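You operate a simulated robot arm through the tools that you are given. There is no shell and no other tool. Be economical: measure what you need, move in short steps, check, and stop when the job is done.

The job below is to be done with a simulated two-armed robot. You get a single attempt, and the scene is never put back.

Task
Put out the rolled napkin and as many cherries as the yellow card says.
Fine: hold the wooden box while you open and shut its drawer; napkin on the shelf table, cherries on the white dish.

It is judged by the outcome, as a careful person would: the job done as asked, and still so three seconds after it is handed in. It fails if anything else is knocked over, pushed out of place, dropped, spilled or broken. Flat cloth is picked up by pressing the open fingertips on it (5 to 10 N) and closing them slowly along it; thin cloth reads only 2 to 8 mm in the jaws.

Robot
Two 7-joint arms with two-finger parallel grippers on one trunk, on a base that drives. Base frame: it is fixed to the floor where the robot stands at the start and does not move with it; the origin is under the middle of the robot, x ahead of it, y to its left, z up; the surface under the hand at the start is at about z = 80. Units: cm, rad, N and s.
The left shoulder is at the start at [6, 14.3, 90.1], the right one opposite. With the tool pointing down near the work surface each hand reaches from about 32 to 74 cm from the robot's upright axis, wherever it stands, measured 20 degrees to its own side. Places, roughly: shelf table [60, 0, 80]; small wooden drawer [60, -10, 80]; wooden box (18x18x16 cm) [60, -10, 90]; yellow card [80, -10, 100]. Payload 1.57 kg a hand.
Tool frame (each hand has its own): the origin (TCP) lies between the finger pads and is the grasp point; the fingertips stand 3 cm ahead of it; z points along the fingers, y is the line along which they close. Largest opening 11 cm; finger width 2.4, thickness 1.2; the body of the gripper, 4.8 by 11.2 cm, starts 7.8 cm behind the TCP.
Orientation is that of the tool frame in the base frame, as [roll, pitch, yaw] about the fixed x, y, z axes, in that order (R = Rz(yaw) Ry(pitch) Rx(roll)). With the fingers straight down and closing along the base's y, the tool's x points along the base's -x, its y along +y and its z along -z.

Tools
- The arms move only by the tool arm_command. It takes "left_rows", "right_rows" or both (then of equal length, played together; a hand with none holds still); each is a list of rows, each a list of 7 numbers: the shift along the base's x, y, z in mm, then the turn, a rotation vector about the base's x, y, z in rad, then the finger opening in mm, from 0 to 110. In form: [[dx, dy, dz, rx, ry, rz, jaw], ...]. A call has 1 to 12 rows; each row is the pose to reach, as a shift and turn from the pose commanded when the call began. A row lasts 0.2 s, in which the tool goes at most 5 cm and 0.15 rad; a call with a longer step from one row to the next is refused whole, and so is a gripper value outside its range. A pose out of reach is approached as far as the arm can. The call stops where the force on the tool passes 70 N (or 10 N more than at its start, if that is more) or the arm is blocked; 0.2 s more then pass. Each finger travels about 4.5 cm/s and halts on what it meets, pressing with about 43 N; the grip force reading is that of the motor and also rises with nothing between the fingers. The clock runs only during rows and for 0.2 s after the last one: add rows that repeat a pose to give the fingers time. The reply holds the time, the measured pose of the TCP, the force on the tool along the base axes, the opening and the grip force, in the units named above and with some noise, with the torque about the TCP (base axes, N m) and any sound that the robot's microphone picked up, and new pictures: "pictures" is both (left out), scene, wrist or none (wrist: the cameras of the hands that moved).
- Cameras (640 x 400 px; columns grow to the right, rows downward): "scene" is now at [4.96, -1.32, 151.45]; the picture's right is [-0.17, -0.98, 0.00], its down [-0.72, 0.13, -0.69] and it looks along [0.68, -0.12, -0.73] (base axes); focal length 292 px, centre (320, 200). "left" rides on the left gripper at [7, -1.6, -14.1] in its tool frame; the picture's right is [0.23, 0.97, 0.00], its down [-0.86, 0.20, -0.48] and it looks along [-0.47, 0.11, 0.88] (tool axes); focal length 222 px, centre (320, 200). "right" rides on the right gripper at [7, 1.6, -14.1] in its tool frame; the picture's right is [-0.23, 0.97, 0.00], its down [-0.86, -0.20, -0.48] and it looks along [-0.47, -0.11, 0.88] (tool axes); focal length 222 px, centre (320, 200).
- raise_lower(by): slides the trunk up (or, below 0, down) by that many cm; the arms and the scene camera ride with it, the base frame stays. It gives what a move gives, with no picture.
- base_move(legs): drives the robot by 1 to 6 legs, each [ahead, left, turn to the left] in cm, cm and rad, along the robot's own axes; the way and the turn of a leg run together, so that a leg with both is an arc; at most 150 cm and 3.142 rad a leg. The arms and the cameras ride along, it lands a little off, and it stops where it bumps. It gives what a move gives, and a new picture of the scene camera.
- turn_head(pan, tilt): turns the head with the scene camera to pan (to the left, within 1.501 rad either way) and tilt (down, from -0.506 to 1.204), counted from straight ahead of the robot. It gives what a move gives, and a new picture of the scene camera.
- measure_at(camera, pixels): for up to 12 pixels [column, row] of the newest picture of that camera ("zoom" is the newest enlarged one), the place [x, y, z] in the base frame of the surface seen there, good to about 0.2 cm. The clock stands still meanwhile.
- inspect(camera, box): a new picture of the part [left, top, right, bottom] of that camera's present view, enlarged. The clock stands still meanwhile.
- job_done(): hands the job in; it is judged then, once.

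Go step by step. Measure first, check grasps and placings, and put right what went wrong. The budget is 80 turns and 260 pictures, counting those below and the enlarged ones. Unless the task says otherwise, let go and move clear before handing in, and close with one line.

The tools are called after "Emit:" by a JSON object that holds its "api" and its "payload". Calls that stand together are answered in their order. arm_command: Moves the arms, as the interface text tells. Its arguments: {"type":"object","properties":{"left_rows":{"type":"array"},"right_rows":{"type":"array"},"pictures":{"type":"string","enum":["both","scene","wrist","none"]}},"required":[]} The other tools are called the same way: raise_lower (by) slides the trunk up or down; base_move (legs) drives the base; turn_head (pan, tilt) turns the head that bears the scene camera; measure_at (camera, pixels) gives the place of the surface under pixels of a picture; inspect (camera, box) takes an enlarged picture of a part of a camera's view; job_done () hands the job in.

At the start:

```text
t: 0.0
left_tcp_pos: [50.16, 17.79, 108.16]
left_tool_rot: [3.141, 0.002, -3.14]
left_wrist_force: [0.0, 1.2, 0.9]
left_moment: [-0.01, 0.02, 0.0]
left_gripper_width: 11.02
left_grip_force: 0.0
right_tcp_pos: [46.86, -29.19, 101.91]
right_tool_rot: [3.141, 0.0, 3.141]
right_wrist_force: [0.0, 0.1, -0.4]
right_moment: [0.02, 0.04, -0.01]
right_gripper_width: 11.0
right_grip_force: 0.0
trunk travel left (down, up): [-50.0, 9.0]
robot x, y, heading: [-0.06, -0.06, -0.002]
head pan, tilt: [-0.175, 0.813]
```

scene: 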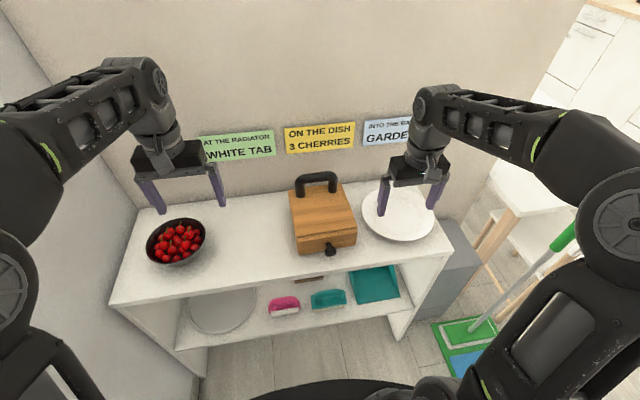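
right: 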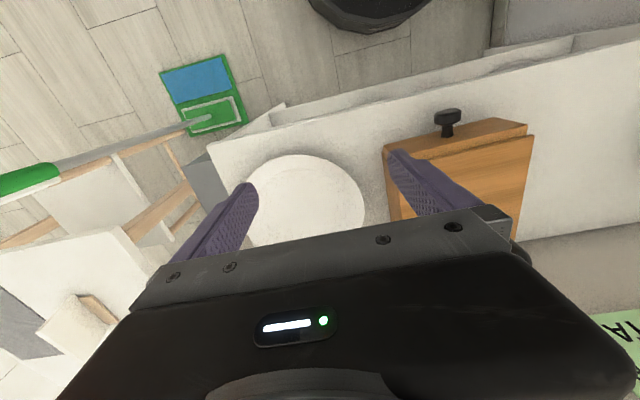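
left: 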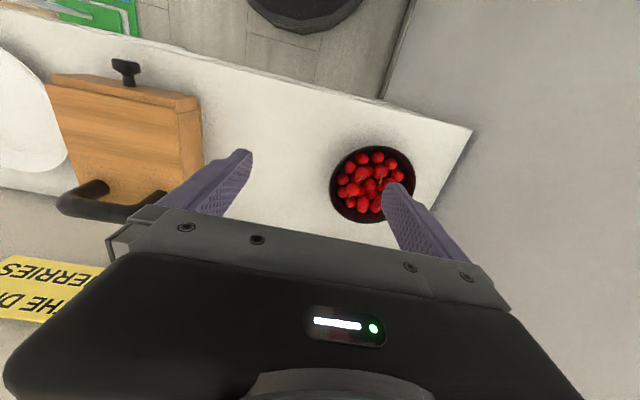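

The scene shows the yellow card at about (320,137), the box at (323,220) with its knob at (330,250), the dish at (398,213) and the cherry bowl at (176,241). I'll enlarge the card and box, and measure.

Emit:
{"api": "inspect", "payload": {"camera": "scene", "box": [260, 110, 460, 270]}}

Emit:
{"api": "measure_at", "payload": {"camera": "scene", "pixels": [[330, 251], [300, 252], [354, 243], [294, 190], [345, 187], [316, 178], [398, 215], [364, 215], [432, 215], [398, 238], [176, 241], [250, 220]]}}

Emit:
{"api": "inspect", "payload": {"camera": "left", "box": [310, 130, 430, 230]}}

```text
2.50 times, centred on (360, 190) of scene
```

zoom: 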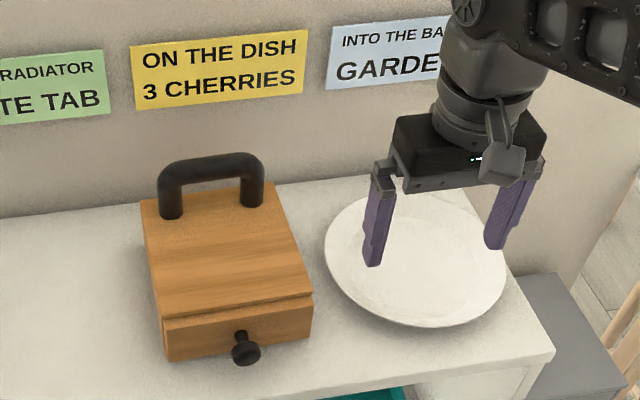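

```text
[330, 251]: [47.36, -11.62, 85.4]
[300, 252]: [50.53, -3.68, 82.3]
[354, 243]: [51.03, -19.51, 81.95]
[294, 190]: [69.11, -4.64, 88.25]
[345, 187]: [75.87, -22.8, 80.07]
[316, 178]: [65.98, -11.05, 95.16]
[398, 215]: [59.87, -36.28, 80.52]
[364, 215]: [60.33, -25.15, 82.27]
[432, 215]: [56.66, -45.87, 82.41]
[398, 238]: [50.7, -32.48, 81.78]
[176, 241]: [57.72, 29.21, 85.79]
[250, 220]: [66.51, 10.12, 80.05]
```

```text
4.00 times, centred on (370, 180) of left
```

zoom: 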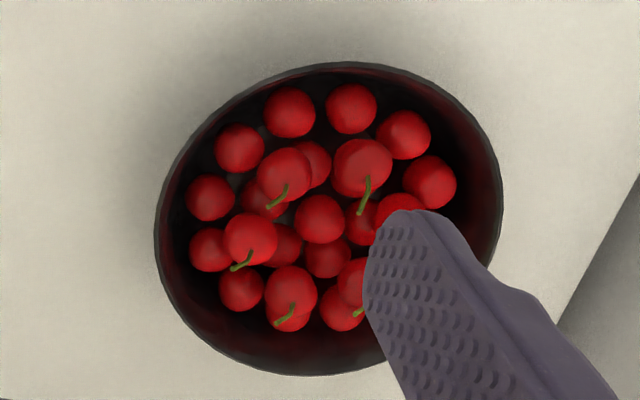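

The card reads "ON THE DISH / 3 CHERRIES", so three cherries go on the dish. Next I'll measure the handle, the knob and the box front more finely in the zoom.

Emit:
{"api": "inspect", "payload": {"camera": "scene", "box": [280, 165, 370, 265]}}

Emit:
{"api": "inspect", "payload": {"camera": "right", "box": [380, 100, 540, 200]}}

```text
4.00 times, centred on (325, 215) of scene
```

zoom: 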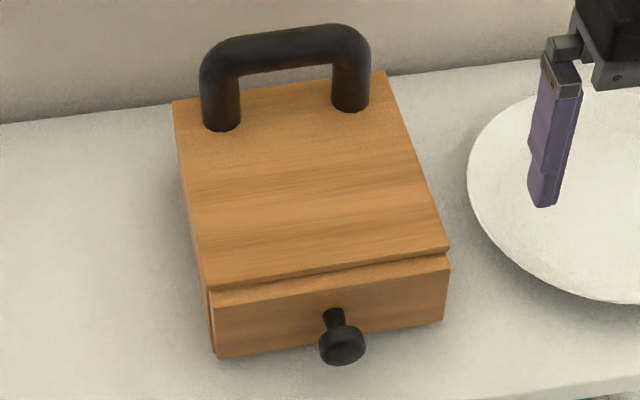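

```text
4.00 times, centred on (460, 150) of right
```

zoom: 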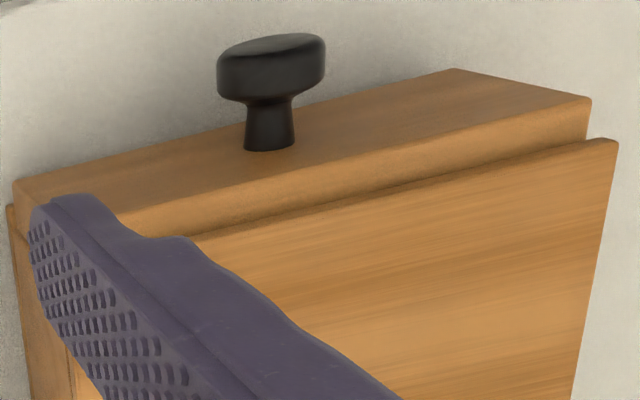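

I'll measure the handle bar and box corners in the scene, and the knob in the enlarged right view.

Emit:
{"api": "measure_at", "payload": {"camera": "scene", "pixels": [[303, 176], [316, 174.5], [331, 174], [300, 190], [332, 187], [291, 191.5], [340, 185], [297.5, 236], [356, 226.5], [299, 250], [355, 240]]}}

Emit:
{"api": "measure_at", "payload": {"camera": "zoom", "pixels": [[270, 75], [225, 75], [320, 65], [270, 125], [270, 42], [25, 200], [585, 105], [450, 75], [610, 145]]}}

```text
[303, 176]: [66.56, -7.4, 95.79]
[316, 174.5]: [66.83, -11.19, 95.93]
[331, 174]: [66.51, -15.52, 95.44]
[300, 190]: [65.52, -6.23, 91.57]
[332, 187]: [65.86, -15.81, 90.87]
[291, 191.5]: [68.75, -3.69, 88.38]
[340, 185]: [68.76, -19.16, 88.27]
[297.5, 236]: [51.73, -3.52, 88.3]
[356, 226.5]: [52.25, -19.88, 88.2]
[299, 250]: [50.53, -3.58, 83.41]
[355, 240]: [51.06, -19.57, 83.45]
```

```text
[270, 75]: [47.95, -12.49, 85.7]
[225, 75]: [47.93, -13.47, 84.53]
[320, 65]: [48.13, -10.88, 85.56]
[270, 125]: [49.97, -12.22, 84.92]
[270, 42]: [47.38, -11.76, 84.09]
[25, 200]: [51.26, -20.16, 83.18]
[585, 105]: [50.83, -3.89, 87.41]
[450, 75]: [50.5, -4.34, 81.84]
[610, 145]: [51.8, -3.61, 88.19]
```

The handle bar centre is at about (66.5, −11.4, 95.2) along y, and the knob head at about (48, −12.1, 84.8). First I'll bring the left hand above the handle, turned 90° so it closes along x.

Emit:
{"api": "arm_command", "payload": {"left_rows": [[15, -26, 0, 0, 0, -0.143, 80], [30, -53, 0, 0, 0, -0.286, 80], [45, -80, 0, 0, 0, -0.429, 80], [60, -106, 0, 0, 0, -0.571, 80], [75, -133, 0, 0, 0, -0.714, 80], [90, -160, 0, 0, 0, -0.857, 80], [105, -186, 0, 0, 0, -1.0, 80], [120, -213, 0, 0, 0, -1.143, 80], [135, -240, 0, 0, 0, -1.286, 80], [150, -266, 0, 0, 0, -1.428, 80], [163, -292, 0, 0, 0, -1.57, 80], [163, -292, 0, 0, 0, -1.57, 80]]}}

```text
t: 2.6
left_tcp_pos: [49.85, 2.51, 100.85]
left_tool_rot: [3.132, 0.009, 1.582]
left_wrist_force: [-0.4, -0.6, 0.1]
left_moment: [0.07, -0.04, 0.01]
left_gripper_width: 7.99
left_grip_force: 0.1
left hand out of reach, approached as far as the arm can: row 1, 2, 3, 4, 5, 6, 7, 8, 9, 10, 11, 12
right_tcp_pos: [46.8, -29.69, 101.73]
right_tool_rot: [3.14, -0.001, 3.139]
right_wrist_force: [0.1, -0.3, 0.0]
right_moment: [0.1, -0.02, 0.02]
right_gripper_width: 11.02
right_grip_force: 0.0
trunk travel left (down, up): [-50.0, 9.0]
robot x, y, heading: [-0.17, -0.25, -0.001]
head pan, tilt: [-0.175, 0.813]
```

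scene: 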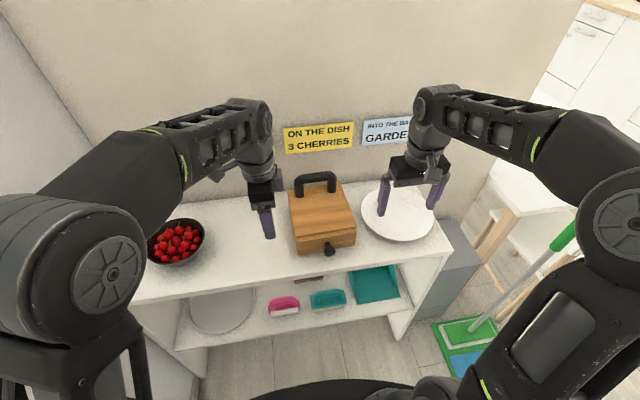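
left: 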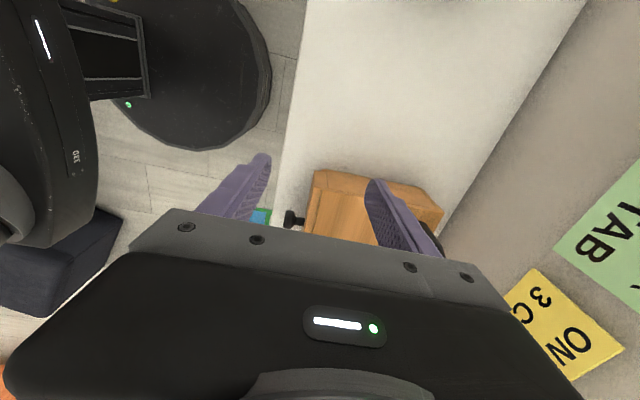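

The left hand ran out of reach at (50, 2.5), because it is too high and too far for the arm. I'll raise the trunk and shift the base slightly forward and right; the hands are clear above everything.

Emit:
{"api": "raise_lower", "payload": {"by": 8.5}}

Emit:
{"api": "base_move", "payload": {"legs": [[4, -6, 0]]}}

```text
t: 3.8
left_tcp_pos: [49.87, 2.84, 109.21]
left_tool_rot: [3.132, 0.011, 1.585]
left_wrist_force: [-0.4, 0.1, -1.0]
left_moment: [0.04, -0.04, -0.01]
left_gripper_width: 7.99
left_grip_force: 0.1
right_tcp_pos: [46.75, -29.31, 110.31]
right_tool_rot: [-3.14, 0.0, 3.139]
right_wrist_force: [0.3, 0.7, -0.7]
right_moment: [0.0, -0.02, -0.01]
right_gripper_width: 10.99
right_grip_force: 0.1
trunk travel left (down, up): [-58.5, 0.5]
robot x, y, heading: [0.5, -0.04, -0.004]
head pan, tilt: [-0.175, 0.813]
```

```text
t: 4.8
left_tcp_pos: [53.83, -3.16, 109.19]
left_tool_rot: [3.135, 0.009, 1.585]
left_wrist_force: [-0.9, 0.5, 0.2]
left_moment: [0.05, 0.01, 0.01]
left_gripper_width: 7.99
left_grip_force: 0.1
right_tcp_pos: [50.74, -35.39, 110.34]
right_tool_rot: [3.139, -0.001, 3.141]
right_wrist_force: [-0.2, -1.0, 0.2]
right_moment: [0.05, 0.04, -0.02]
right_gripper_width: 10.99
right_grip_force: 0.0
trunk travel left (down, up): [-58.5, 0.5]
robot x, y, heading: [3.98, -6.02, -0.004]
head pan, tilt: [-0.175, 0.813]
```

scene: 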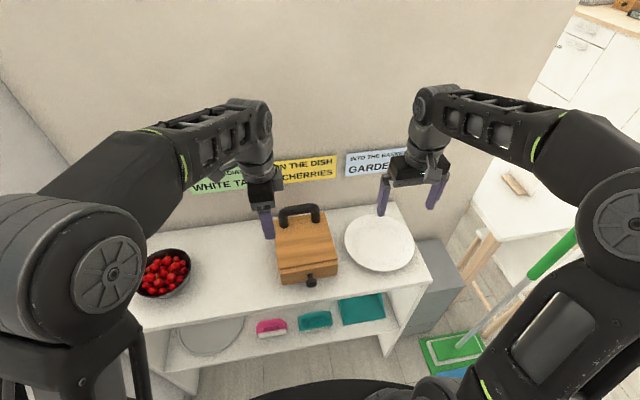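

The left hand is now at (53.8, −3.2, 109.2). I'll move it above the handle, staying with the tips over the bar.

Emit:
{"api": "arm_command", "payload": {"left_rows": [[30, -20, -20, 0, 0, 0, 80], [60, -40, -40, 0, 0, 0, 80], [95, -60, -60, 0, 0, 0, 80], [127, -82, -75, 0, 0, 0, 80], [127, -82, -75, 0, 0, 0, 80]]}}

```text
t: 6.0
left_tcp_pos: [66.26, -11.41, 101.64]
left_tool_rot: [3.132, 0.012, 1.584]
left_wrist_force: [-0.2, 0.4, 0.6]
left_moment: [-0.04, -0.04, 0.0]
left_gripper_width: 8.01
left_grip_force: 0.0
right_tcp_pos: [50.67, -35.04, 110.31]
right_tool_rot: [3.141, 0.0, 3.141]
right_wrist_force: [0.7, 0.3, 0.2]
right_moment: [0.0, -0.03, -0.02]
right_gripper_width: 11.01
right_grip_force: 0.1
trunk travel left (down, up): [-58.5, 0.5]
robot x, y, heading: [3.92, -5.78, 0.002]
head pan, tilt: [-0.175, 0.813]
```

scene: 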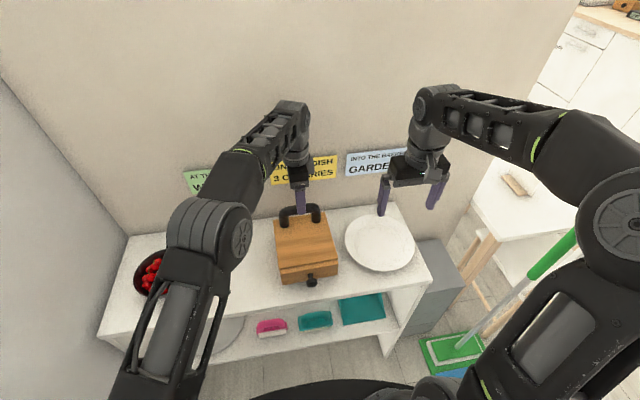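
left: 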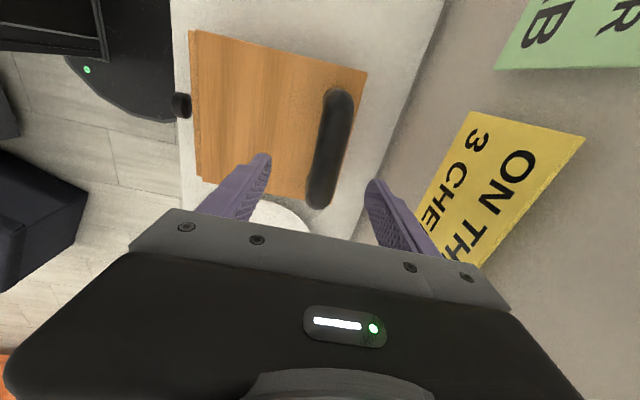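

The bar (left view, around (330,150)) lies between the fingers. I'll lower onto it and close, and check where the left forearm runs.

Emit:
{"api": "arm_command", "payload": {"left_rows": [[1, 0, -20, 0, 0, 0, 70], [2, 0, -40, 0, 0, 0, 60], [2, 0, -59, 0, 0, 0, 50], [2, 0, -59, 0, 0, 0, 35], [2, 0, -59, 0, 0, 0, 25], [2, 0, -59, 0, 0, 0, 18], [2, 0, -59, 0, 0, 0, 12], [2, 0, -59, 0, 0, 0, 6], [2, 0, -59, 0, 0, 0, 6]]}}

Emit:
{"api": "measure_at", "payload": {"camera": "scene", "pixels": [[240, 238], [285, 145], [260, 160], [235, 185], [245, 220], [225, 280]]}}

```text
t: 8.0
left_tcp_pos: [66.55, -11.27, 95.75]
left_tool_rot: [3.132, 0.01, 1.585]
left_wrist_force: [0.6, -0.4, 0.3]
left_moment: [-0.14, -0.02, 0.34]
left_gripper_width: 2.96
left_grip_force: 39.0
right_tcp_pos: [50.65, -35.22, 110.44]
right_tool_rot: [3.141, -0.002, -3.141]
right_wrist_force: [-0.3, -0.3, -0.4]
right_moment: [0.0, -0.04, 0.0]
right_gripper_width: 10.99
right_grip_force: 0.1
trunk travel left (down, up): [-58.5, 0.5]
robot x, y, heading: [3.79, -5.75, -0.001]
head pan, tilt: [-0.175, 0.813]
```

scene: 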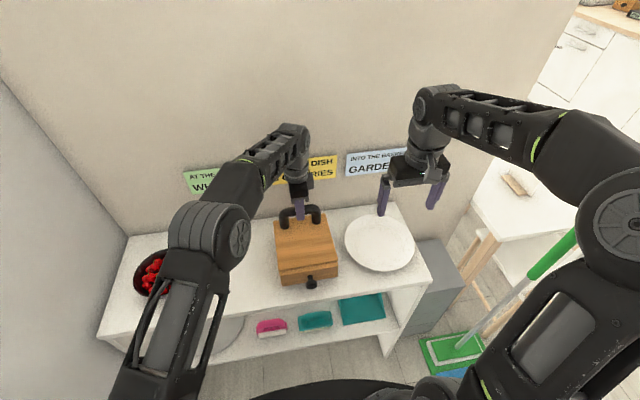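
left: 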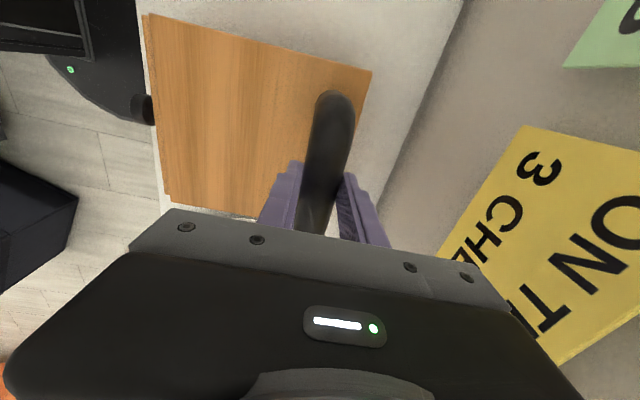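

```text
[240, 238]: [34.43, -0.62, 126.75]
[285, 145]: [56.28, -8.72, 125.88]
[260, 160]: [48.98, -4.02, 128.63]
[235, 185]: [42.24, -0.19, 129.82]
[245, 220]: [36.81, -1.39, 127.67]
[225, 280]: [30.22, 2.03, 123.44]
```

The handle is gripped (2.96 cm, 39 N). Now I'll bring the right hand above the knob, coming in low to stay under the left forearm (underside about z 116 near y −4).

Emit:
{"api": "arm_command", "payload": {"right_rows": [[-5, 0, -45, 0, 0, 0, 80], [-10, 0, -90, 0, 0, 0, 70], [-20, 40, -125, 0, 0, 0, 60], [-27, 90, -125, 0, 0, 0, 60], [-27, 140, -125, 0, 0, 0, 60], [-27, 190, -125, 0, 0, 0, 60], [-27, 230, -125, 0, 0, 0, 60], [-27, 230, -125, 0, 0, 0, 60]]}}

```text
refused: row 3 steps farther than a row can; nothing moved
```

Emit:
{"api": "arm_command", "payload": {"right_rows": [[-5, 0, -45, 0, 0, 0, 80], [-10, 0, -90, 0, 0, 0, 70], [-20, 25, -125, 0, 0, 0, 60], [-27, 65, -125, 0, 0, 0, 60], [-27, 110, -125, 0, 0, 0, 60], [-27, 155, -125, 0, 0, 0, 60], [-27, 200, -125, 0, 0, 0, 60], [-27, 230, -125, 0, 0, 0, 60], [-27, 230, -125, 0, 0, 0, 60]]}}

```text
t: 10.0
left_tcp_pos: [66.52, -11.2, 95.85]
left_tool_rot: [3.132, 0.011, 1.585]
left_wrist_force: [-1.9, -0.5, 0.8]
left_moment: [0.18, 0.07, 0.1]
left_gripper_width: 2.93
left_grip_force: 39.2
right_tcp_pos: [47.91, -12.13, 98.03]
right_tool_rot: [3.14, 0.001, -3.141]
right_wrist_force: [-0.1, 0.3, 0.0]
right_moment: [0.0, 0.03, 0.01]
right_gripper_width: 6.03
right_grip_force: 0.0
trunk travel left (down, up): [-58.5, 0.5]
robot x, y, heading: [3.57, -6.03, -0.004]
head pan, tilt: [-0.175, 0.813]
```

scene: 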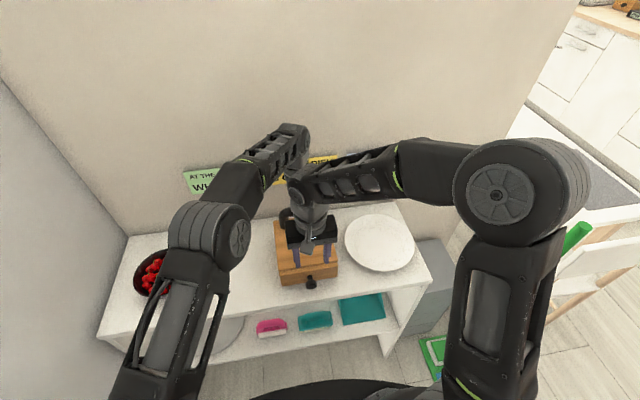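
right: 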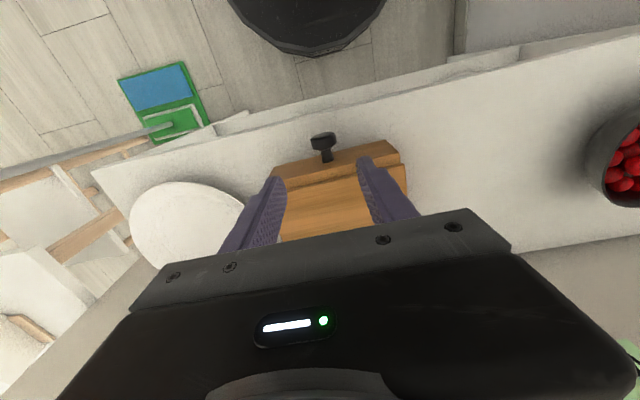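

The right hand is centred over the knob at (47.9, −12.1). I'll lower it to z ≈ 85 and close.

Emit:
{"api": "arm_command", "payload": {"right_rows": [[3, 0, -40, 0, 0, 0, 60], [3, 0, -80, 0, 0, 0, 60], [3, 0, -115, 0, 0, 0, 60], [3, 0, -131, 0, 0, 0, 60], [3, 0, -131, 0, 0, 0, 45], [3, 0, -131, 0, 0, 0, 30], [3, 0, -131, 0, 0, 0, 20], [3, 0, -131, 0, 0, 0, 15], [3, 0, -131, 0, 0, 0, 15]]}}

```text
t: 12.0
left_tcp_pos: [66.61, -11.31, 95.78]
left_tool_rot: [3.131, 0.012, 1.584]
left_wrist_force: [1.4, -9.3, 0.1]
left_moment: [-0.78, -0.12, 1.21]
left_gripper_width: 2.96
left_grip_force: 39.3
right_tcp_pos: [48.25, -11.96, 84.69]
right_tool_rot: [3.14, -0.001, -3.141]
right_wrist_force: [0.2, 9.0, -0.3]
right_moment: [0.04, -0.05, 0.35]
right_gripper_width: 3.11
right_grip_force: 38.3
trunk travel left (down, up): [-58.5, 0.5]
robot x, y, heading: [4.14, -5.82, 0.001]
head pan, tilt: [-0.175, 0.813]
```

scene: 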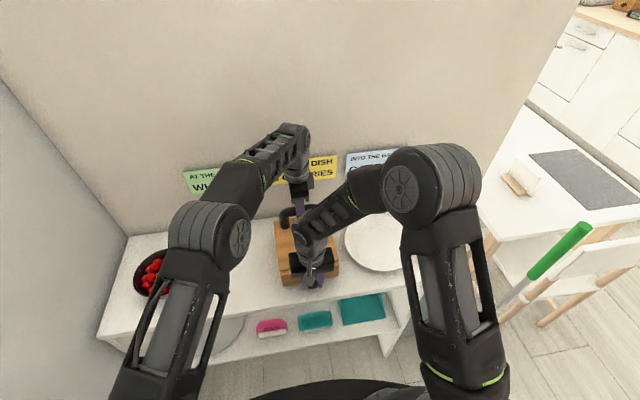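
right: 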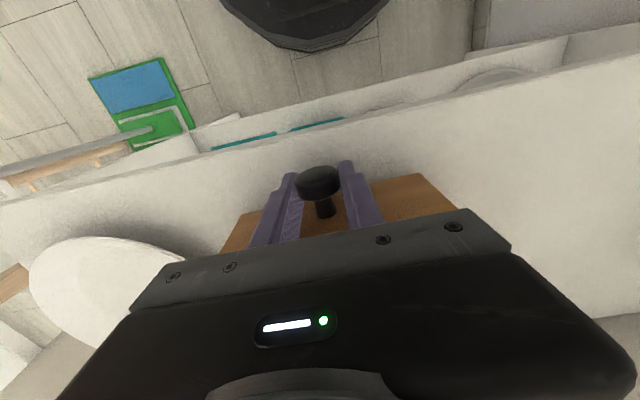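

The knob is held (3.1 cm, 38 N). I'll pull the drawer slowly toward the robot.

Emit:
{"api": "arm_command", "payload": {"right_rows": [[-5, 1, 0, 0, 0, 0, 15], [-12, 1, 0, 0, 0, 0, 15], [-20, 1, 0, 0, 0, 0, 15], [-30, 1, 0, 0, 0, 0, 15], [-40, 1, 0, 0, 0, 0, 15], [-50, 0, 0, 0, 0, 0, 15], [-60, 0, 0, 0, 0, 0, 15]]}}

```text
t: 13.6
left_tcp_pos: [66.67, -11.15, 95.81]
left_tool_rot: [3.131, 0.009, 1.583]
left_wrist_force: [-6.9, -5.6, 3.9]
left_moment: [-0.01, 0.09, 0.77]
left_gripper_width: 2.95
left_grip_force: 39.6
right_tcp_pos: [42.32, -12.19, 84.84]
right_tool_rot: [-3.141, 0.001, -3.14]
right_wrist_force: [5.9, 2.7, 0.8]
right_moment: [0.04, -0.05, -0.13]
right_gripper_width: 3.08
right_grip_force: 39.6
trunk travel left (down, up): [-58.5, 0.5]
robot x, y, heading: [3.5, -5.77, 0.0]
head pan, tilt: [-0.175, 0.813]
```

scene: 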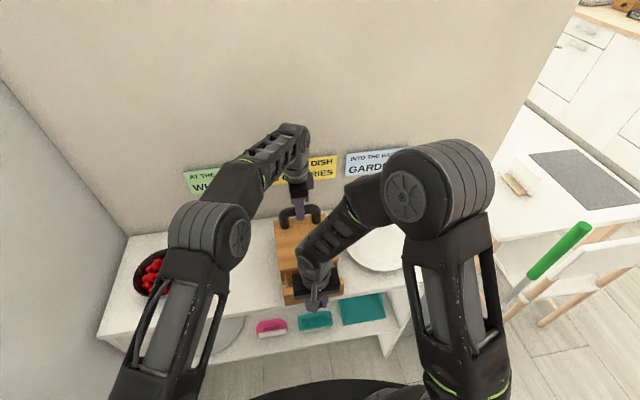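
right: 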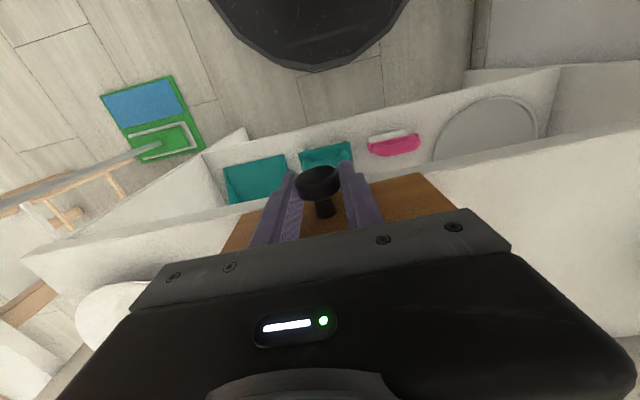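

The drawer came 6 cm with only about 6 N, and the box stayed put. I'll pull about 4 cm more.

Emit:
{"api": "arm_command", "payload": {"right_rows": [[-10, 0, 0, 0, 0, 0, 15], [-20, 0, 0, 0, 0, 0, 15], [-30, -1, 0, 0, 0, 0, 15], [-38, -1, 0, 0, 0, 0, 15]]}}

```text
t: 14.6
left_tcp_pos: [66.5, -11.25, 95.92]
left_tool_rot: [3.133, 0.01, 1.585]
left_wrist_force: [-6.7, -4.0, 3.3]
left_moment: [0.39, 0.06, 0.66]
left_gripper_width: 2.96
left_grip_force: 39.0
right_tcp_pos: [38.49, -12.24, 84.85]
right_tool_rot: [-3.14, 0.002, -3.141]
right_wrist_force: [5.7, 1.9, 0.1]
right_moment: [0.03, -0.15, -0.16]
right_gripper_width: 3.06
right_grip_force: 39.6
trunk travel left (down, up): [-58.5, 0.5]
robot x, y, heading: [4.23, -6.06, 0.002]
head pan, tilt: [-0.175, 0.813]
```

scene: 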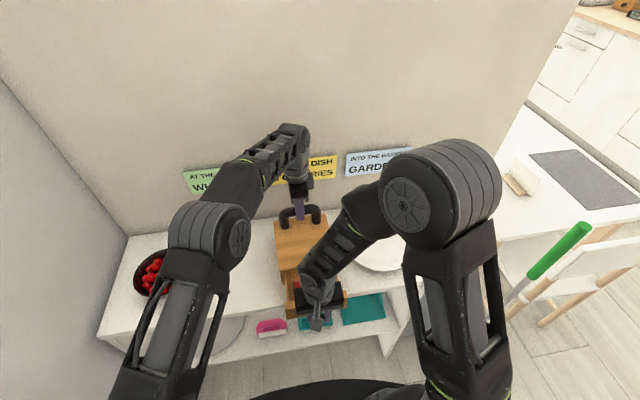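
right: 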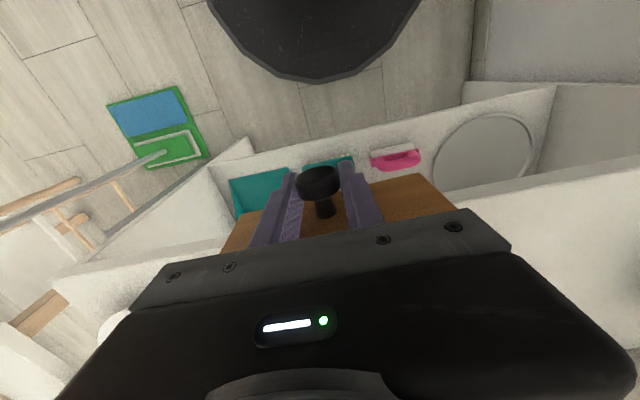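

The drawer is open about 9.8 cm. Before letting go I'll enlarge the view of the drawer.

Emit:
{"api": "inspect", "payload": {"camera": "scene", "box": [260, 200, 380, 340]}}

```text
2.86 times, centred on (320, 270) of scene
```

zoom: 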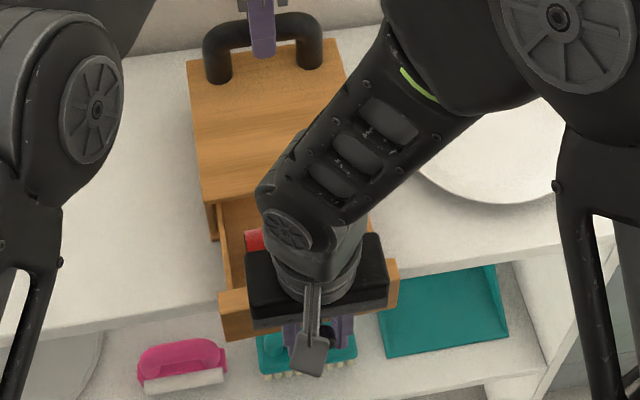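

A red roll shows inside the drawer. I'll release the knob, lift the right hand and move it clear to the right.

Emit:
{"api": "arm_command", "payload": {"right_rows": [[0, 0, 0, 0, 0, 0, 35], [0, 0, 0, 0, 0, 0, 50], [0, 0, 0, 0, 0, 0, 60], [0, 0, 40, 0, 0, 0, 60], [0, 0, 80, 0, 0, 0, 60], [0, 0, 120, 0, 0, 0, 60], [5, -45, 135, 0, 0, 0, 60], [10, -90, 140, 0, 0, 0, 60], [15, -135, 145, 0, 0, 0, 60], [20, -180, 150, 0, 0, 0, 60], [20, -200, 150, 0, 0, 0, 60]]}}

Emit:
{"api": "inspect", "payload": {"camera": "scene", "box": [260, 200, 380, 340]}}

```text
t: 17.0
left_tcp_pos: [66.71, -11.17, 95.7]
left_tool_rot: [3.133, 0.01, 1.587]
left_wrist_force: [0.0, -1.6, -0.2]
left_moment: [0.17, -0.08, 0.21]
left_gripper_width: 2.93
left_grip_force: 39.0
right_tcp_pos: [40.47, -32.55, 99.7]
right_tool_rot: [-3.141, 0.002, -3.139]
right_wrist_force: [-0.2, -0.4, -1.1]
right_moment: [0.0, -0.02, 0.0]
right_gripper_width: 5.98
right_grip_force: 0.0
trunk travel left (down, up): [-58.5, 0.5]
robot x, y, heading: [3.71, -5.93, -0.001]
head pan, tilt: [-0.175, 0.813]
```

scene: 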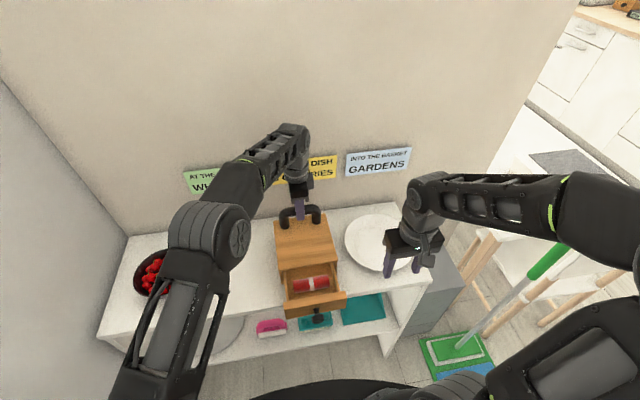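
right: 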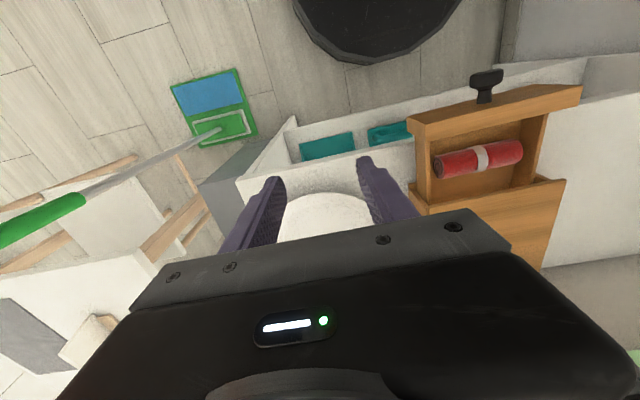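

```text
2.86 times, centred on (320, 270) of scene
```

zoom: 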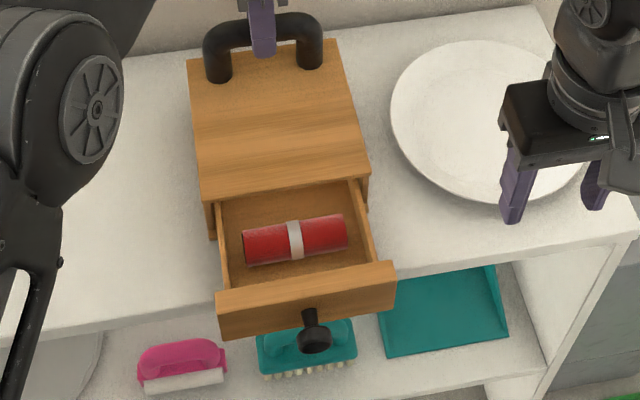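

The red roll with a white band lies across the drawer at zoom (295,240). I'll measure it and the drawer walls.

Emit:
{"api": "measure_at", "payload": {"camera": "zoom", "pixels": [[295, 235], [250, 240], [342, 228], [245, 250], [346, 240], [295, 275], [230, 260], [365, 235], [305, 285], [285, 190], [300, 205], [314, 335]]}}

Emit:
{"api": "measure_at", "payload": {"camera": "right", "pixels": [[482, 150], [482, 175], [440, 165], [520, 150], [480, 140], [485, 190], [455, 208], [410, 120], [580, 90]]}}

```text
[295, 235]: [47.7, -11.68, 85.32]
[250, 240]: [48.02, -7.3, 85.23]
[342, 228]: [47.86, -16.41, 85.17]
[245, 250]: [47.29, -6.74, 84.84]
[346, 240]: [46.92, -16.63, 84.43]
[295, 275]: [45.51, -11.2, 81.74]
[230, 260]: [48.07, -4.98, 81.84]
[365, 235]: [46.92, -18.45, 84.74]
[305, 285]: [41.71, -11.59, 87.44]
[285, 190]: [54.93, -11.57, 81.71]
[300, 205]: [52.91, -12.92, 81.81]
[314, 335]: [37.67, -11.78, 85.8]
```

```text
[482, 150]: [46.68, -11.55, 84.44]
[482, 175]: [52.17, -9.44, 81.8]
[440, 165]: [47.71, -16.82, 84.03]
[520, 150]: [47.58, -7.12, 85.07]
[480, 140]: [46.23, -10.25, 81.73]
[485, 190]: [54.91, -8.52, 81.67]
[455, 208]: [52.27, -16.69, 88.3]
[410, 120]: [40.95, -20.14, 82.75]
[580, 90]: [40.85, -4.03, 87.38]
```

The roll's axis is at about x 48.4, z 83.5, roughly 3.6 cm thick, spanning y −6.7 to −16.7; the lid edge is at x ≈ 52 and the drawer floor at 81.7. I'll release the handle with the left hand, lift, and hover over the roll.

Emit:
{"api": "arm_command", "payload": {"left_rows": [[0, 0, 0, 0, 0, 0, 40], [0, 0, 0, 0, 0, 0, 55], [0, 0, 0, 0, 0, 0, 60], [0, 0, 35, 0, 0, 0, 60], [0, 0, 70, 0, 0, 0, 60], [-40, 0, 80, 0, 0, 0, 60], [-85, 0, 80, 0, 0, 0, 60], [-130, 0, 70, 0, 0, 0, 52], [-175, 0, 50, 0, 0, 0, 52], [-191, -2, 20, 0, 0, -0.015, 52], [-191, -2, 20, 0, 0, -0.015, 52]]}}

```text
t: 19.4
left_tcp_pos: [47.25, -11.52, 97.95]
left_tool_rot: [3.134, 0.009, 1.573]
left_wrist_force: [0.7, -0.5, 0.2]
left_moment: [-0.04, 0.0, -0.01]
left_gripper_width: 5.2
left_grip_force: 0.1
left hand out of reach, approached as far as the arm can: row 5
right_tcp_pos: [40.49, -32.43, 99.68]
right_tool_rot: [3.14, 0.001, -3.14]
right_wrist_force: [0.4, -1.2, 0.3]
right_moment: [0.02, -0.04, 0.01]
right_gripper_width: 6.0
right_grip_force: 0.0
trunk travel left (down, up): [-58.5, 0.5]
robot x, y, heading: [3.81, -6.19, 0.001]
head pan, tilt: [-0.175, 0.813]
```

scene: 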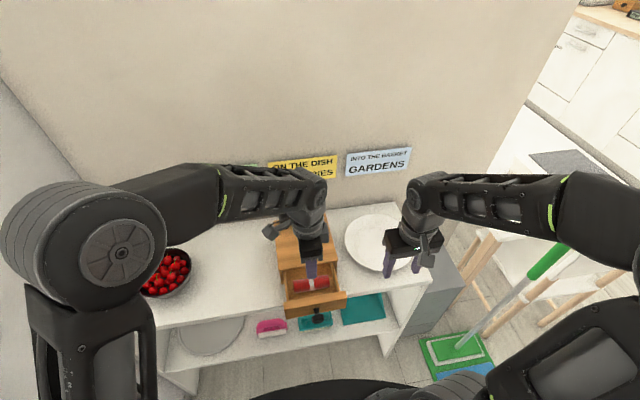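
left: 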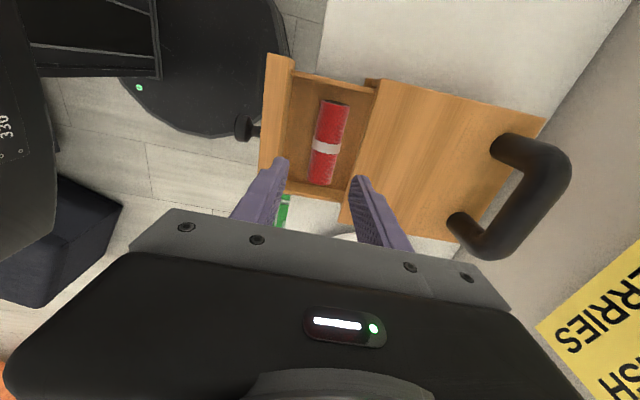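

The handle was released cleanly. I'll cross-check the roll and lid edge positions from the left camera before descending.

Emit:
{"api": "measure_at", "payload": {"camera": "left", "pixels": [[326, 146], [336, 146], [343, 147], [315, 146], [371, 120], [365, 160], [290, 120], [284, 150], [240, 128], [500, 190]]}}

```text
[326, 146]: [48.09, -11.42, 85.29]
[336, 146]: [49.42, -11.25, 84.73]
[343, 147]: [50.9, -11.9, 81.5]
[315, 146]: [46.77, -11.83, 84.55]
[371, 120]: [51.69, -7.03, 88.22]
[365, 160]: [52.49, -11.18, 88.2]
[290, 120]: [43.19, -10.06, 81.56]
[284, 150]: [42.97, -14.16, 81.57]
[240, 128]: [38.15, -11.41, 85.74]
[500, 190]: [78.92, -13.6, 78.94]
```

The roll spans x ≈ 46.4–50.0 and the lid edge is at ≈ 52. I'll descend at x ≈ 47.6 with a 5.2 cm opening and then close.

Emit:
{"api": "arm_command", "payload": {"left_rows": [[3, 0, -40, 0, 0, 0, 52], [3, 0, -70, 0, 0, 0, 52], [3, 0, -90, 0, 0, 0, 52], [3, 0, -110, 0, 0, 0, 52], [3, 0, -127, 0, 0, 0, 52], [3, 0, -127, 0, 0, 0, 42], [3, 0, -127, 0, 0, 0, 34], [3, 0, -127, 0, 0, 0, 28], [3, 0, -127, 0, 0, 0, 25], [3, 0, -127, 0, 0, 0, 25]]}}

```text
t: 20.5
left_tcp_pos: [48.18, -11.58, 87.53]
left_tool_rot: [3.113, 0.017, 1.579]
left_wrist_force: [-14.6, 13.2, 43.5]
left_moment: [0.45, -1.47, 0.64]
left_gripper_width: 3.98
left_grip_force: 0.1
right_tcp_pos: [40.33, -32.22, 99.82]
right_tool_rot: [-3.141, 0.003, -3.141]
right_wrist_force: [0.2, -0.6, -0.4]
right_moment: [-0.01, 0.08, 0.08]
right_gripper_width: 5.98
right_grip_force: 0.1
trunk travel left (down, up): [-58.5, 0.5]
robot x, y, heading: [3.66, -5.61, 0.002]
head pan, tilt: [-0.175, 0.813]
stopped in row 5 (left hand): the force on the tool passed its limit at 84 N (the readings are from after the stop); the commanded pose is now the measured one
```

scene: 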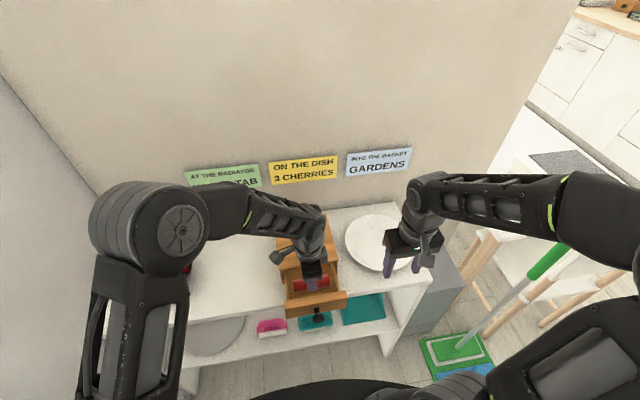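
left: 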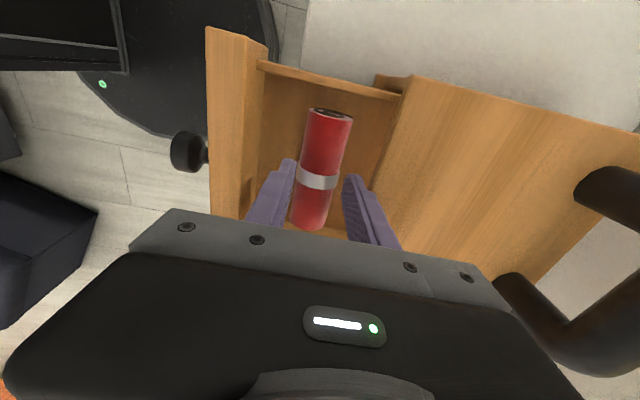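

The descent was blocked at z 87.5 with an upward force. I'll look closely at the fingers before moving on.

Emit:
{"api": "inspect", "payload": {"camera": "left", "box": [220, 80, 440, 260]}}

Emit:
{"api": "inspect", "payload": {"camera": "scene", "box": [260, 210, 370, 320]}}

Emit:
{"api": "inspect", "payload": {"camera": "right", "box": [400, 60, 620, 240]}}

```text
2.22 times, centred on (330, 170) of left
```

zoom: 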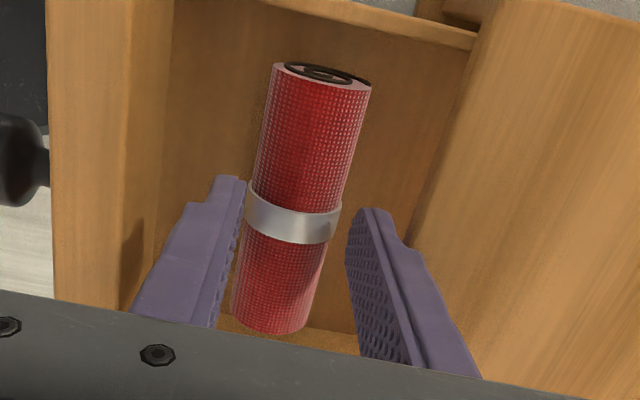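

```text
3.64 times, centred on (315, 265) of scene
```

zoom: 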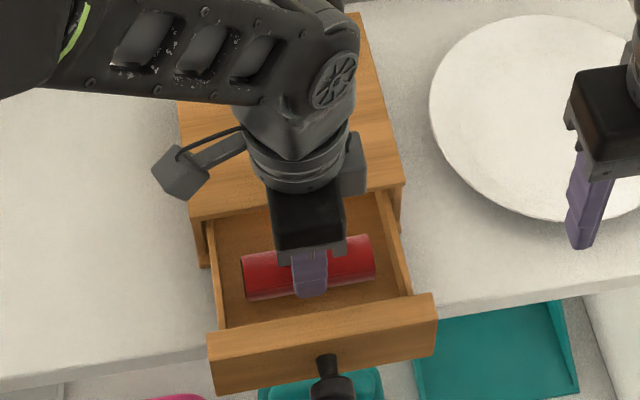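

```text
2.22 times, centred on (510, 150) of right
```

zoom: 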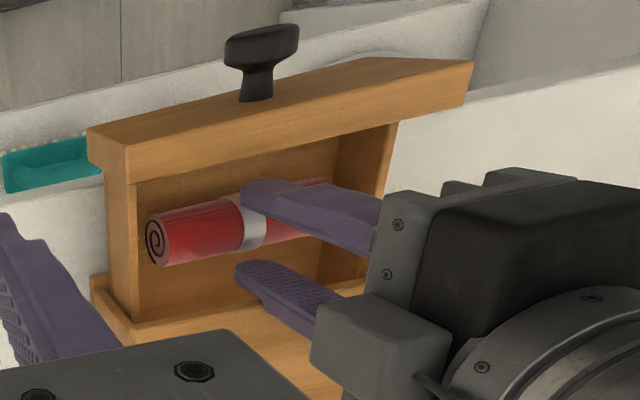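

The fingers straddle the roll, and the stepped outer side of the rear finger seems to have caught the lid edge. I'll lift slightly, shift 7 mm toward the robot (nudging the roll along) and check the positions.

Emit:
{"api": "arm_command", "payload": {"left_rows": [[-2, 0, 4, 0, 0, 0, 40], [-4, 0, 4, 0, 0, 0, 40], [-7, 0, 4, 0, 0, 0, 40], [-7, 0, 4, 0, 0, 0, 40]], "pictures": "wrist"}}

Emit:
{"api": "measure_at", "payload": {"camera": "scene", "pixels": [[316, 207], [282, 265], [334, 260], [320, 316], [290, 312], [345, 297]]}}

```text
t: 21.5
left_tcp_pos: [47.61, -11.59, 87.46]
left_tool_rot: [3.115, 0.019, 1.575]
left_wrist_force: [3.7, 8.4, 19.3]
left_moment: [0.2, -0.69, 0.26]
left_gripper_width: 4.38
left_grip_force: 2.3
right_tcp_pos: [40.49, -32.28, 99.71]
right_tool_rot: [-3.141, 0.0, -3.14]
right_wrist_force: [-0.5, -0.1, -0.7]
right_moment: [0.01, 0.04, 0.03]
right_gripper_width: 5.99
right_grip_force: 0.1
trunk travel left (down, up): [-58.5, 0.5]
robot x, y, heading: [4.17, -6.0, 0.003]
head pan, tilt: [-0.175, 0.813]
```

left: 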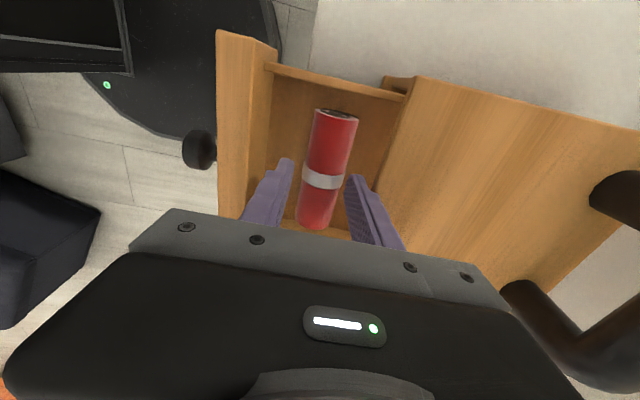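

```text
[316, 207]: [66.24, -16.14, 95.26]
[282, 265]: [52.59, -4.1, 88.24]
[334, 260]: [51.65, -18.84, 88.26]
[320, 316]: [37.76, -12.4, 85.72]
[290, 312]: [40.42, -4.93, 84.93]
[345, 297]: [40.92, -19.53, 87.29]
```

There is still 19 N upward at 4.38 cm opening, so a fingertip is probably resting on the roll or an edge. I'll open a little, lift clear 4 cm and re-measure everything.

Emit:
{"api": "arm_command", "payload": {"left_rows": [[0, 0, 5, 0, 0, 0, 48], [0, 0, 20, 0, 0, 0, 50], [0, 0, 45, 0, 0, 0, 50], [0, 0, 60, 0, 0, 0, 50], [0, 0, 60, 0, 0, 0, 50]]}}

Emit:
{"api": "inspect", "payload": {"camera": "right", "box": [400, 60, 620, 240]}}

Emit:
{"api": "inspect", "payload": {"camera": "left", "box": [220, 60, 440, 240]}}

```text
t: 22.7
left_tcp_pos: [47.61, -11.85, 93.49]
left_tool_rot: [3.117, 0.017, 1.576]
left_wrist_force: [-0.5, 0.0, 0.3]
left_moment: [0.02, -0.01, 0.02]
left_gripper_width: 4.99
left_grip_force: 0.0
right_tcp_pos: [40.56, -32.38, 99.76]
right_tool_rot: [-3.141, 0.0, -3.141]
right_wrist_force: [-0.6, -0.2, 0.5]
right_moment: [0.0, -0.03, 0.03]
right_gripper_width: 5.99
right_grip_force: 0.0
trunk travel left (down, up): [-58.5, 0.5]
robot x, y, heading: [3.79, -5.93, 0.002]
head pan, tilt: [-0.175, 0.813]
```

scene: 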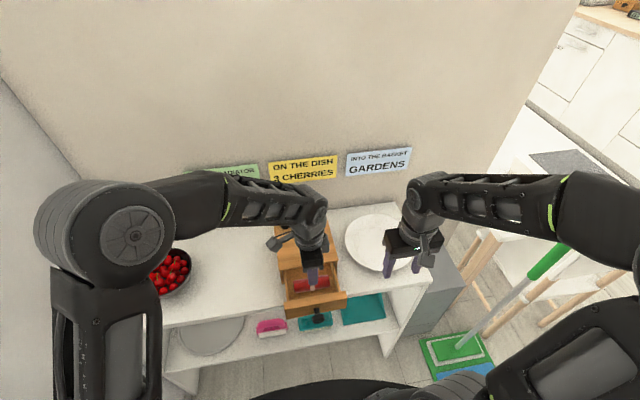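
left: 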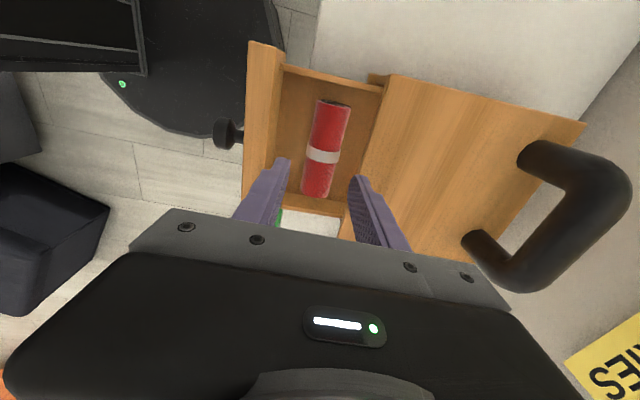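

```text
2.22 times, centred on (510, 150) of right
```

zoom: 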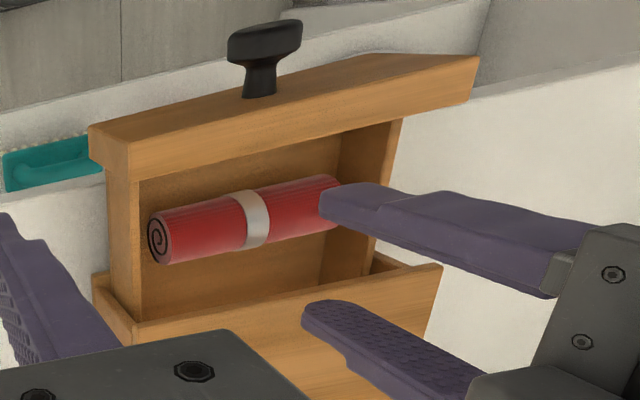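

```text
2.22 times, centred on (330, 150) of left
```

zoom: 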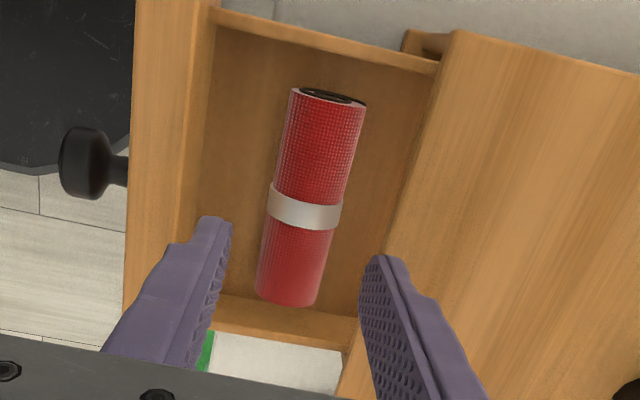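

The force dropped to zero, and the box and roll look undisturbed. I'll measure the roll, the lid edge and the fingers in this enlarged view.

Emit:
{"api": "measure_at", "payload": {"camera": "zoom", "pixels": [[310, 150], [285, 150], [345, 150], [300, 260], [270, 260], [325, 260], [440, 80], [400, 200], [200, 150], [380, 300], [180, 280], [100, 180]]}}

Emit:
{"api": "measure_at", "payload": {"camera": "scene", "pixels": [[290, 210], [281, 270], [334, 263], [331, 212], [320, 319], [289, 305], [344, 296]]}}

```text
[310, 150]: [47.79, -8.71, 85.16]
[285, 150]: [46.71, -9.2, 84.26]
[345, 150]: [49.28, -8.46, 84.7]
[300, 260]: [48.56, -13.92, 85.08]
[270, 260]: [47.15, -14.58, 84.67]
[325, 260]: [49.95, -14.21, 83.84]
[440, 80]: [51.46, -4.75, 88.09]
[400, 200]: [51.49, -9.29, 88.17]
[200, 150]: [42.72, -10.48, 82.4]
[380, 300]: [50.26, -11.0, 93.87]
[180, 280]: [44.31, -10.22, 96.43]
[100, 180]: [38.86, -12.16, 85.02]
```

```text
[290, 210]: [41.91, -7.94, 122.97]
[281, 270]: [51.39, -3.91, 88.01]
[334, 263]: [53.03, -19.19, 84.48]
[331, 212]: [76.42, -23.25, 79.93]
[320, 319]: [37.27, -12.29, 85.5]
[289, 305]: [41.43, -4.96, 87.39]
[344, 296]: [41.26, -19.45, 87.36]
```

The torque readings place the contact at x ≈ 51.2, z ≈ 88, so the rear finger hit the lid edge. I'll tilt the hand about 0.2 rad (wrist toward the robot) so both fingers fit between lid and drawer front, and slide down along the tilted axis.

Emit:
{"api": "arm_command", "payload": {"left_rows": [[-8, 2, 0, 0, -0.09, 0.02, 46], [-16, 2, 0, 0, -0.175, 0.04, 46], [-16, 2, 0, 0, -0.175, 0.04, 46], [-12, 2, -20, 0, -0.175, 0.04, 46], [-8, 2, -40, 0, -0.175, 0.04, 46], [-5, 2, -55, 0, -0.175, 0.04, 46], [-3, 2, -68, 0, -0.175, 0.04, 46], [0, 2, -80, 0, -0.175, 0.04, 46], [0, 2, -80, 0, -0.175, 0.04, 46]], "pictures": "both"}}

```text
t: 24.7
left_tcp_pos: [47.63, -11.5, 85.52]
left_tool_rot: [2.942, 0.021, 1.611]
left_wrist_force: [0.2, 0.5, 0.0]
left_moment: [-0.03, -0.02, 0.01]
left_gripper_width: 4.6
left_grip_force: 0.0
right_tcp_pos: [40.54, -32.38, 99.78]
right_tool_rot: [-3.142, 0.001, -3.139]
right_wrist_force: [-0.3, 0.4, 0.5]
right_moment: [0.02, 0.01, -0.02]
right_gripper_width: 5.99
right_grip_force: 0.0
trunk travel left (down, up): [-58.5, 0.5]
robot x, y, heading: [3.79, -5.88, 0.001]
head pan, tilt: [-0.175, 0.813]
```

scene: 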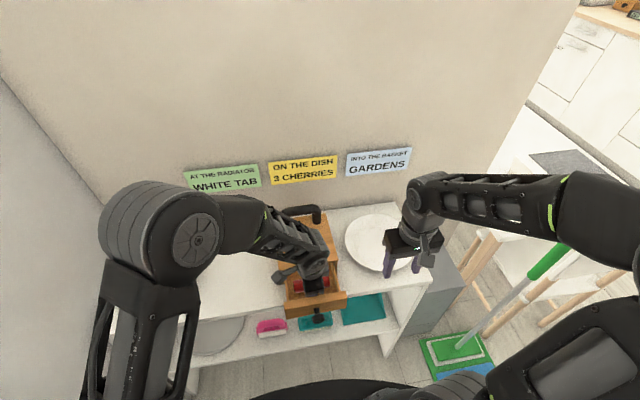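
left: 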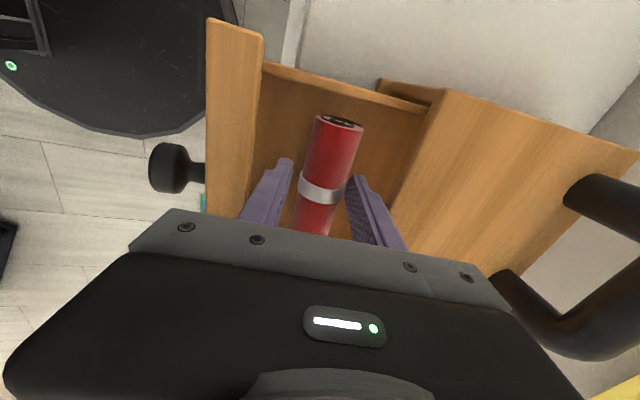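

It reached depth with no force and straddles the roll. Now I'll close and lift back out along the same axis.

Emit:
{"api": "arm_command", "payload": {"left_rows": [[0, 0, 0, 0, 0, 0, 40], [0, 0, 0, 0, 0, 0, 34], [0, 0, 0, 0, 0, 0, 28], [0, 0, 0, 0, 0, 0, 25], [0, 0, 0, 0, 0, 0, 25], [-3, 0, 12, 0, 0, 0, 25], [-6, 0, 25, 0, 0, 0, 25], [-11, 0, 50, 0, 0, 0, 25], [-16, 0, 80, 0, 0, 0, 25], [-16, 0, 110, 0, 0, 0, 25], [-16, 0, 110, 0, 0, 0, 25]]}}

```text
t: 27.1
left_tcp_pos: [45.93, -11.47, 96.63]
left_tool_rot: [2.944, 0.02, 1.611]
left_wrist_force: [-0.4, -0.9, -0.7]
left_moment: [-0.03, 0.03, -0.01]
left_gripper_width: 3.16
left_grip_force: 40.3
right_tcp_pos: [40.43, -32.39, 99.65]
right_tool_rot: [3.141, 0.0, -3.14]
right_wrist_force: [0.3, 0.2, -0.3]
right_moment: [-0.01, 0.02, 0.01]
right_gripper_width: 6.02
right_grip_force: 0.0
trunk travel left (down, up): [-58.5, 0.5]
robot x, y, heading: [3.85, -6.09, 0.004]
head pan, tilt: [-0.175, 0.813]
```

scene: 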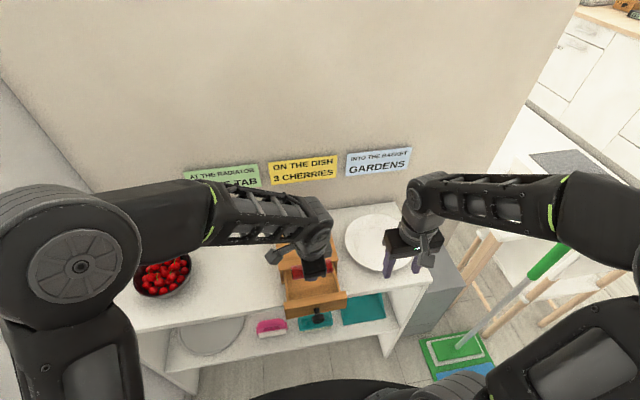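
left: 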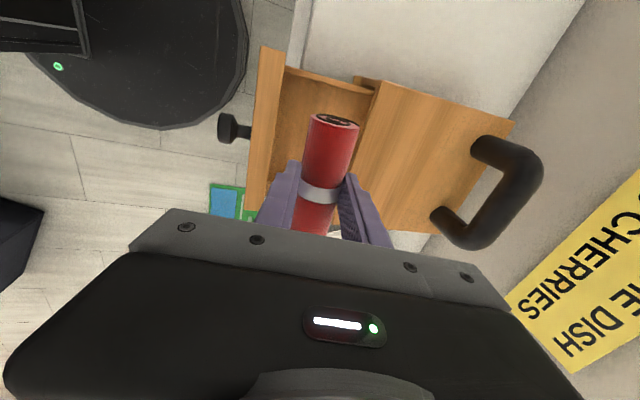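

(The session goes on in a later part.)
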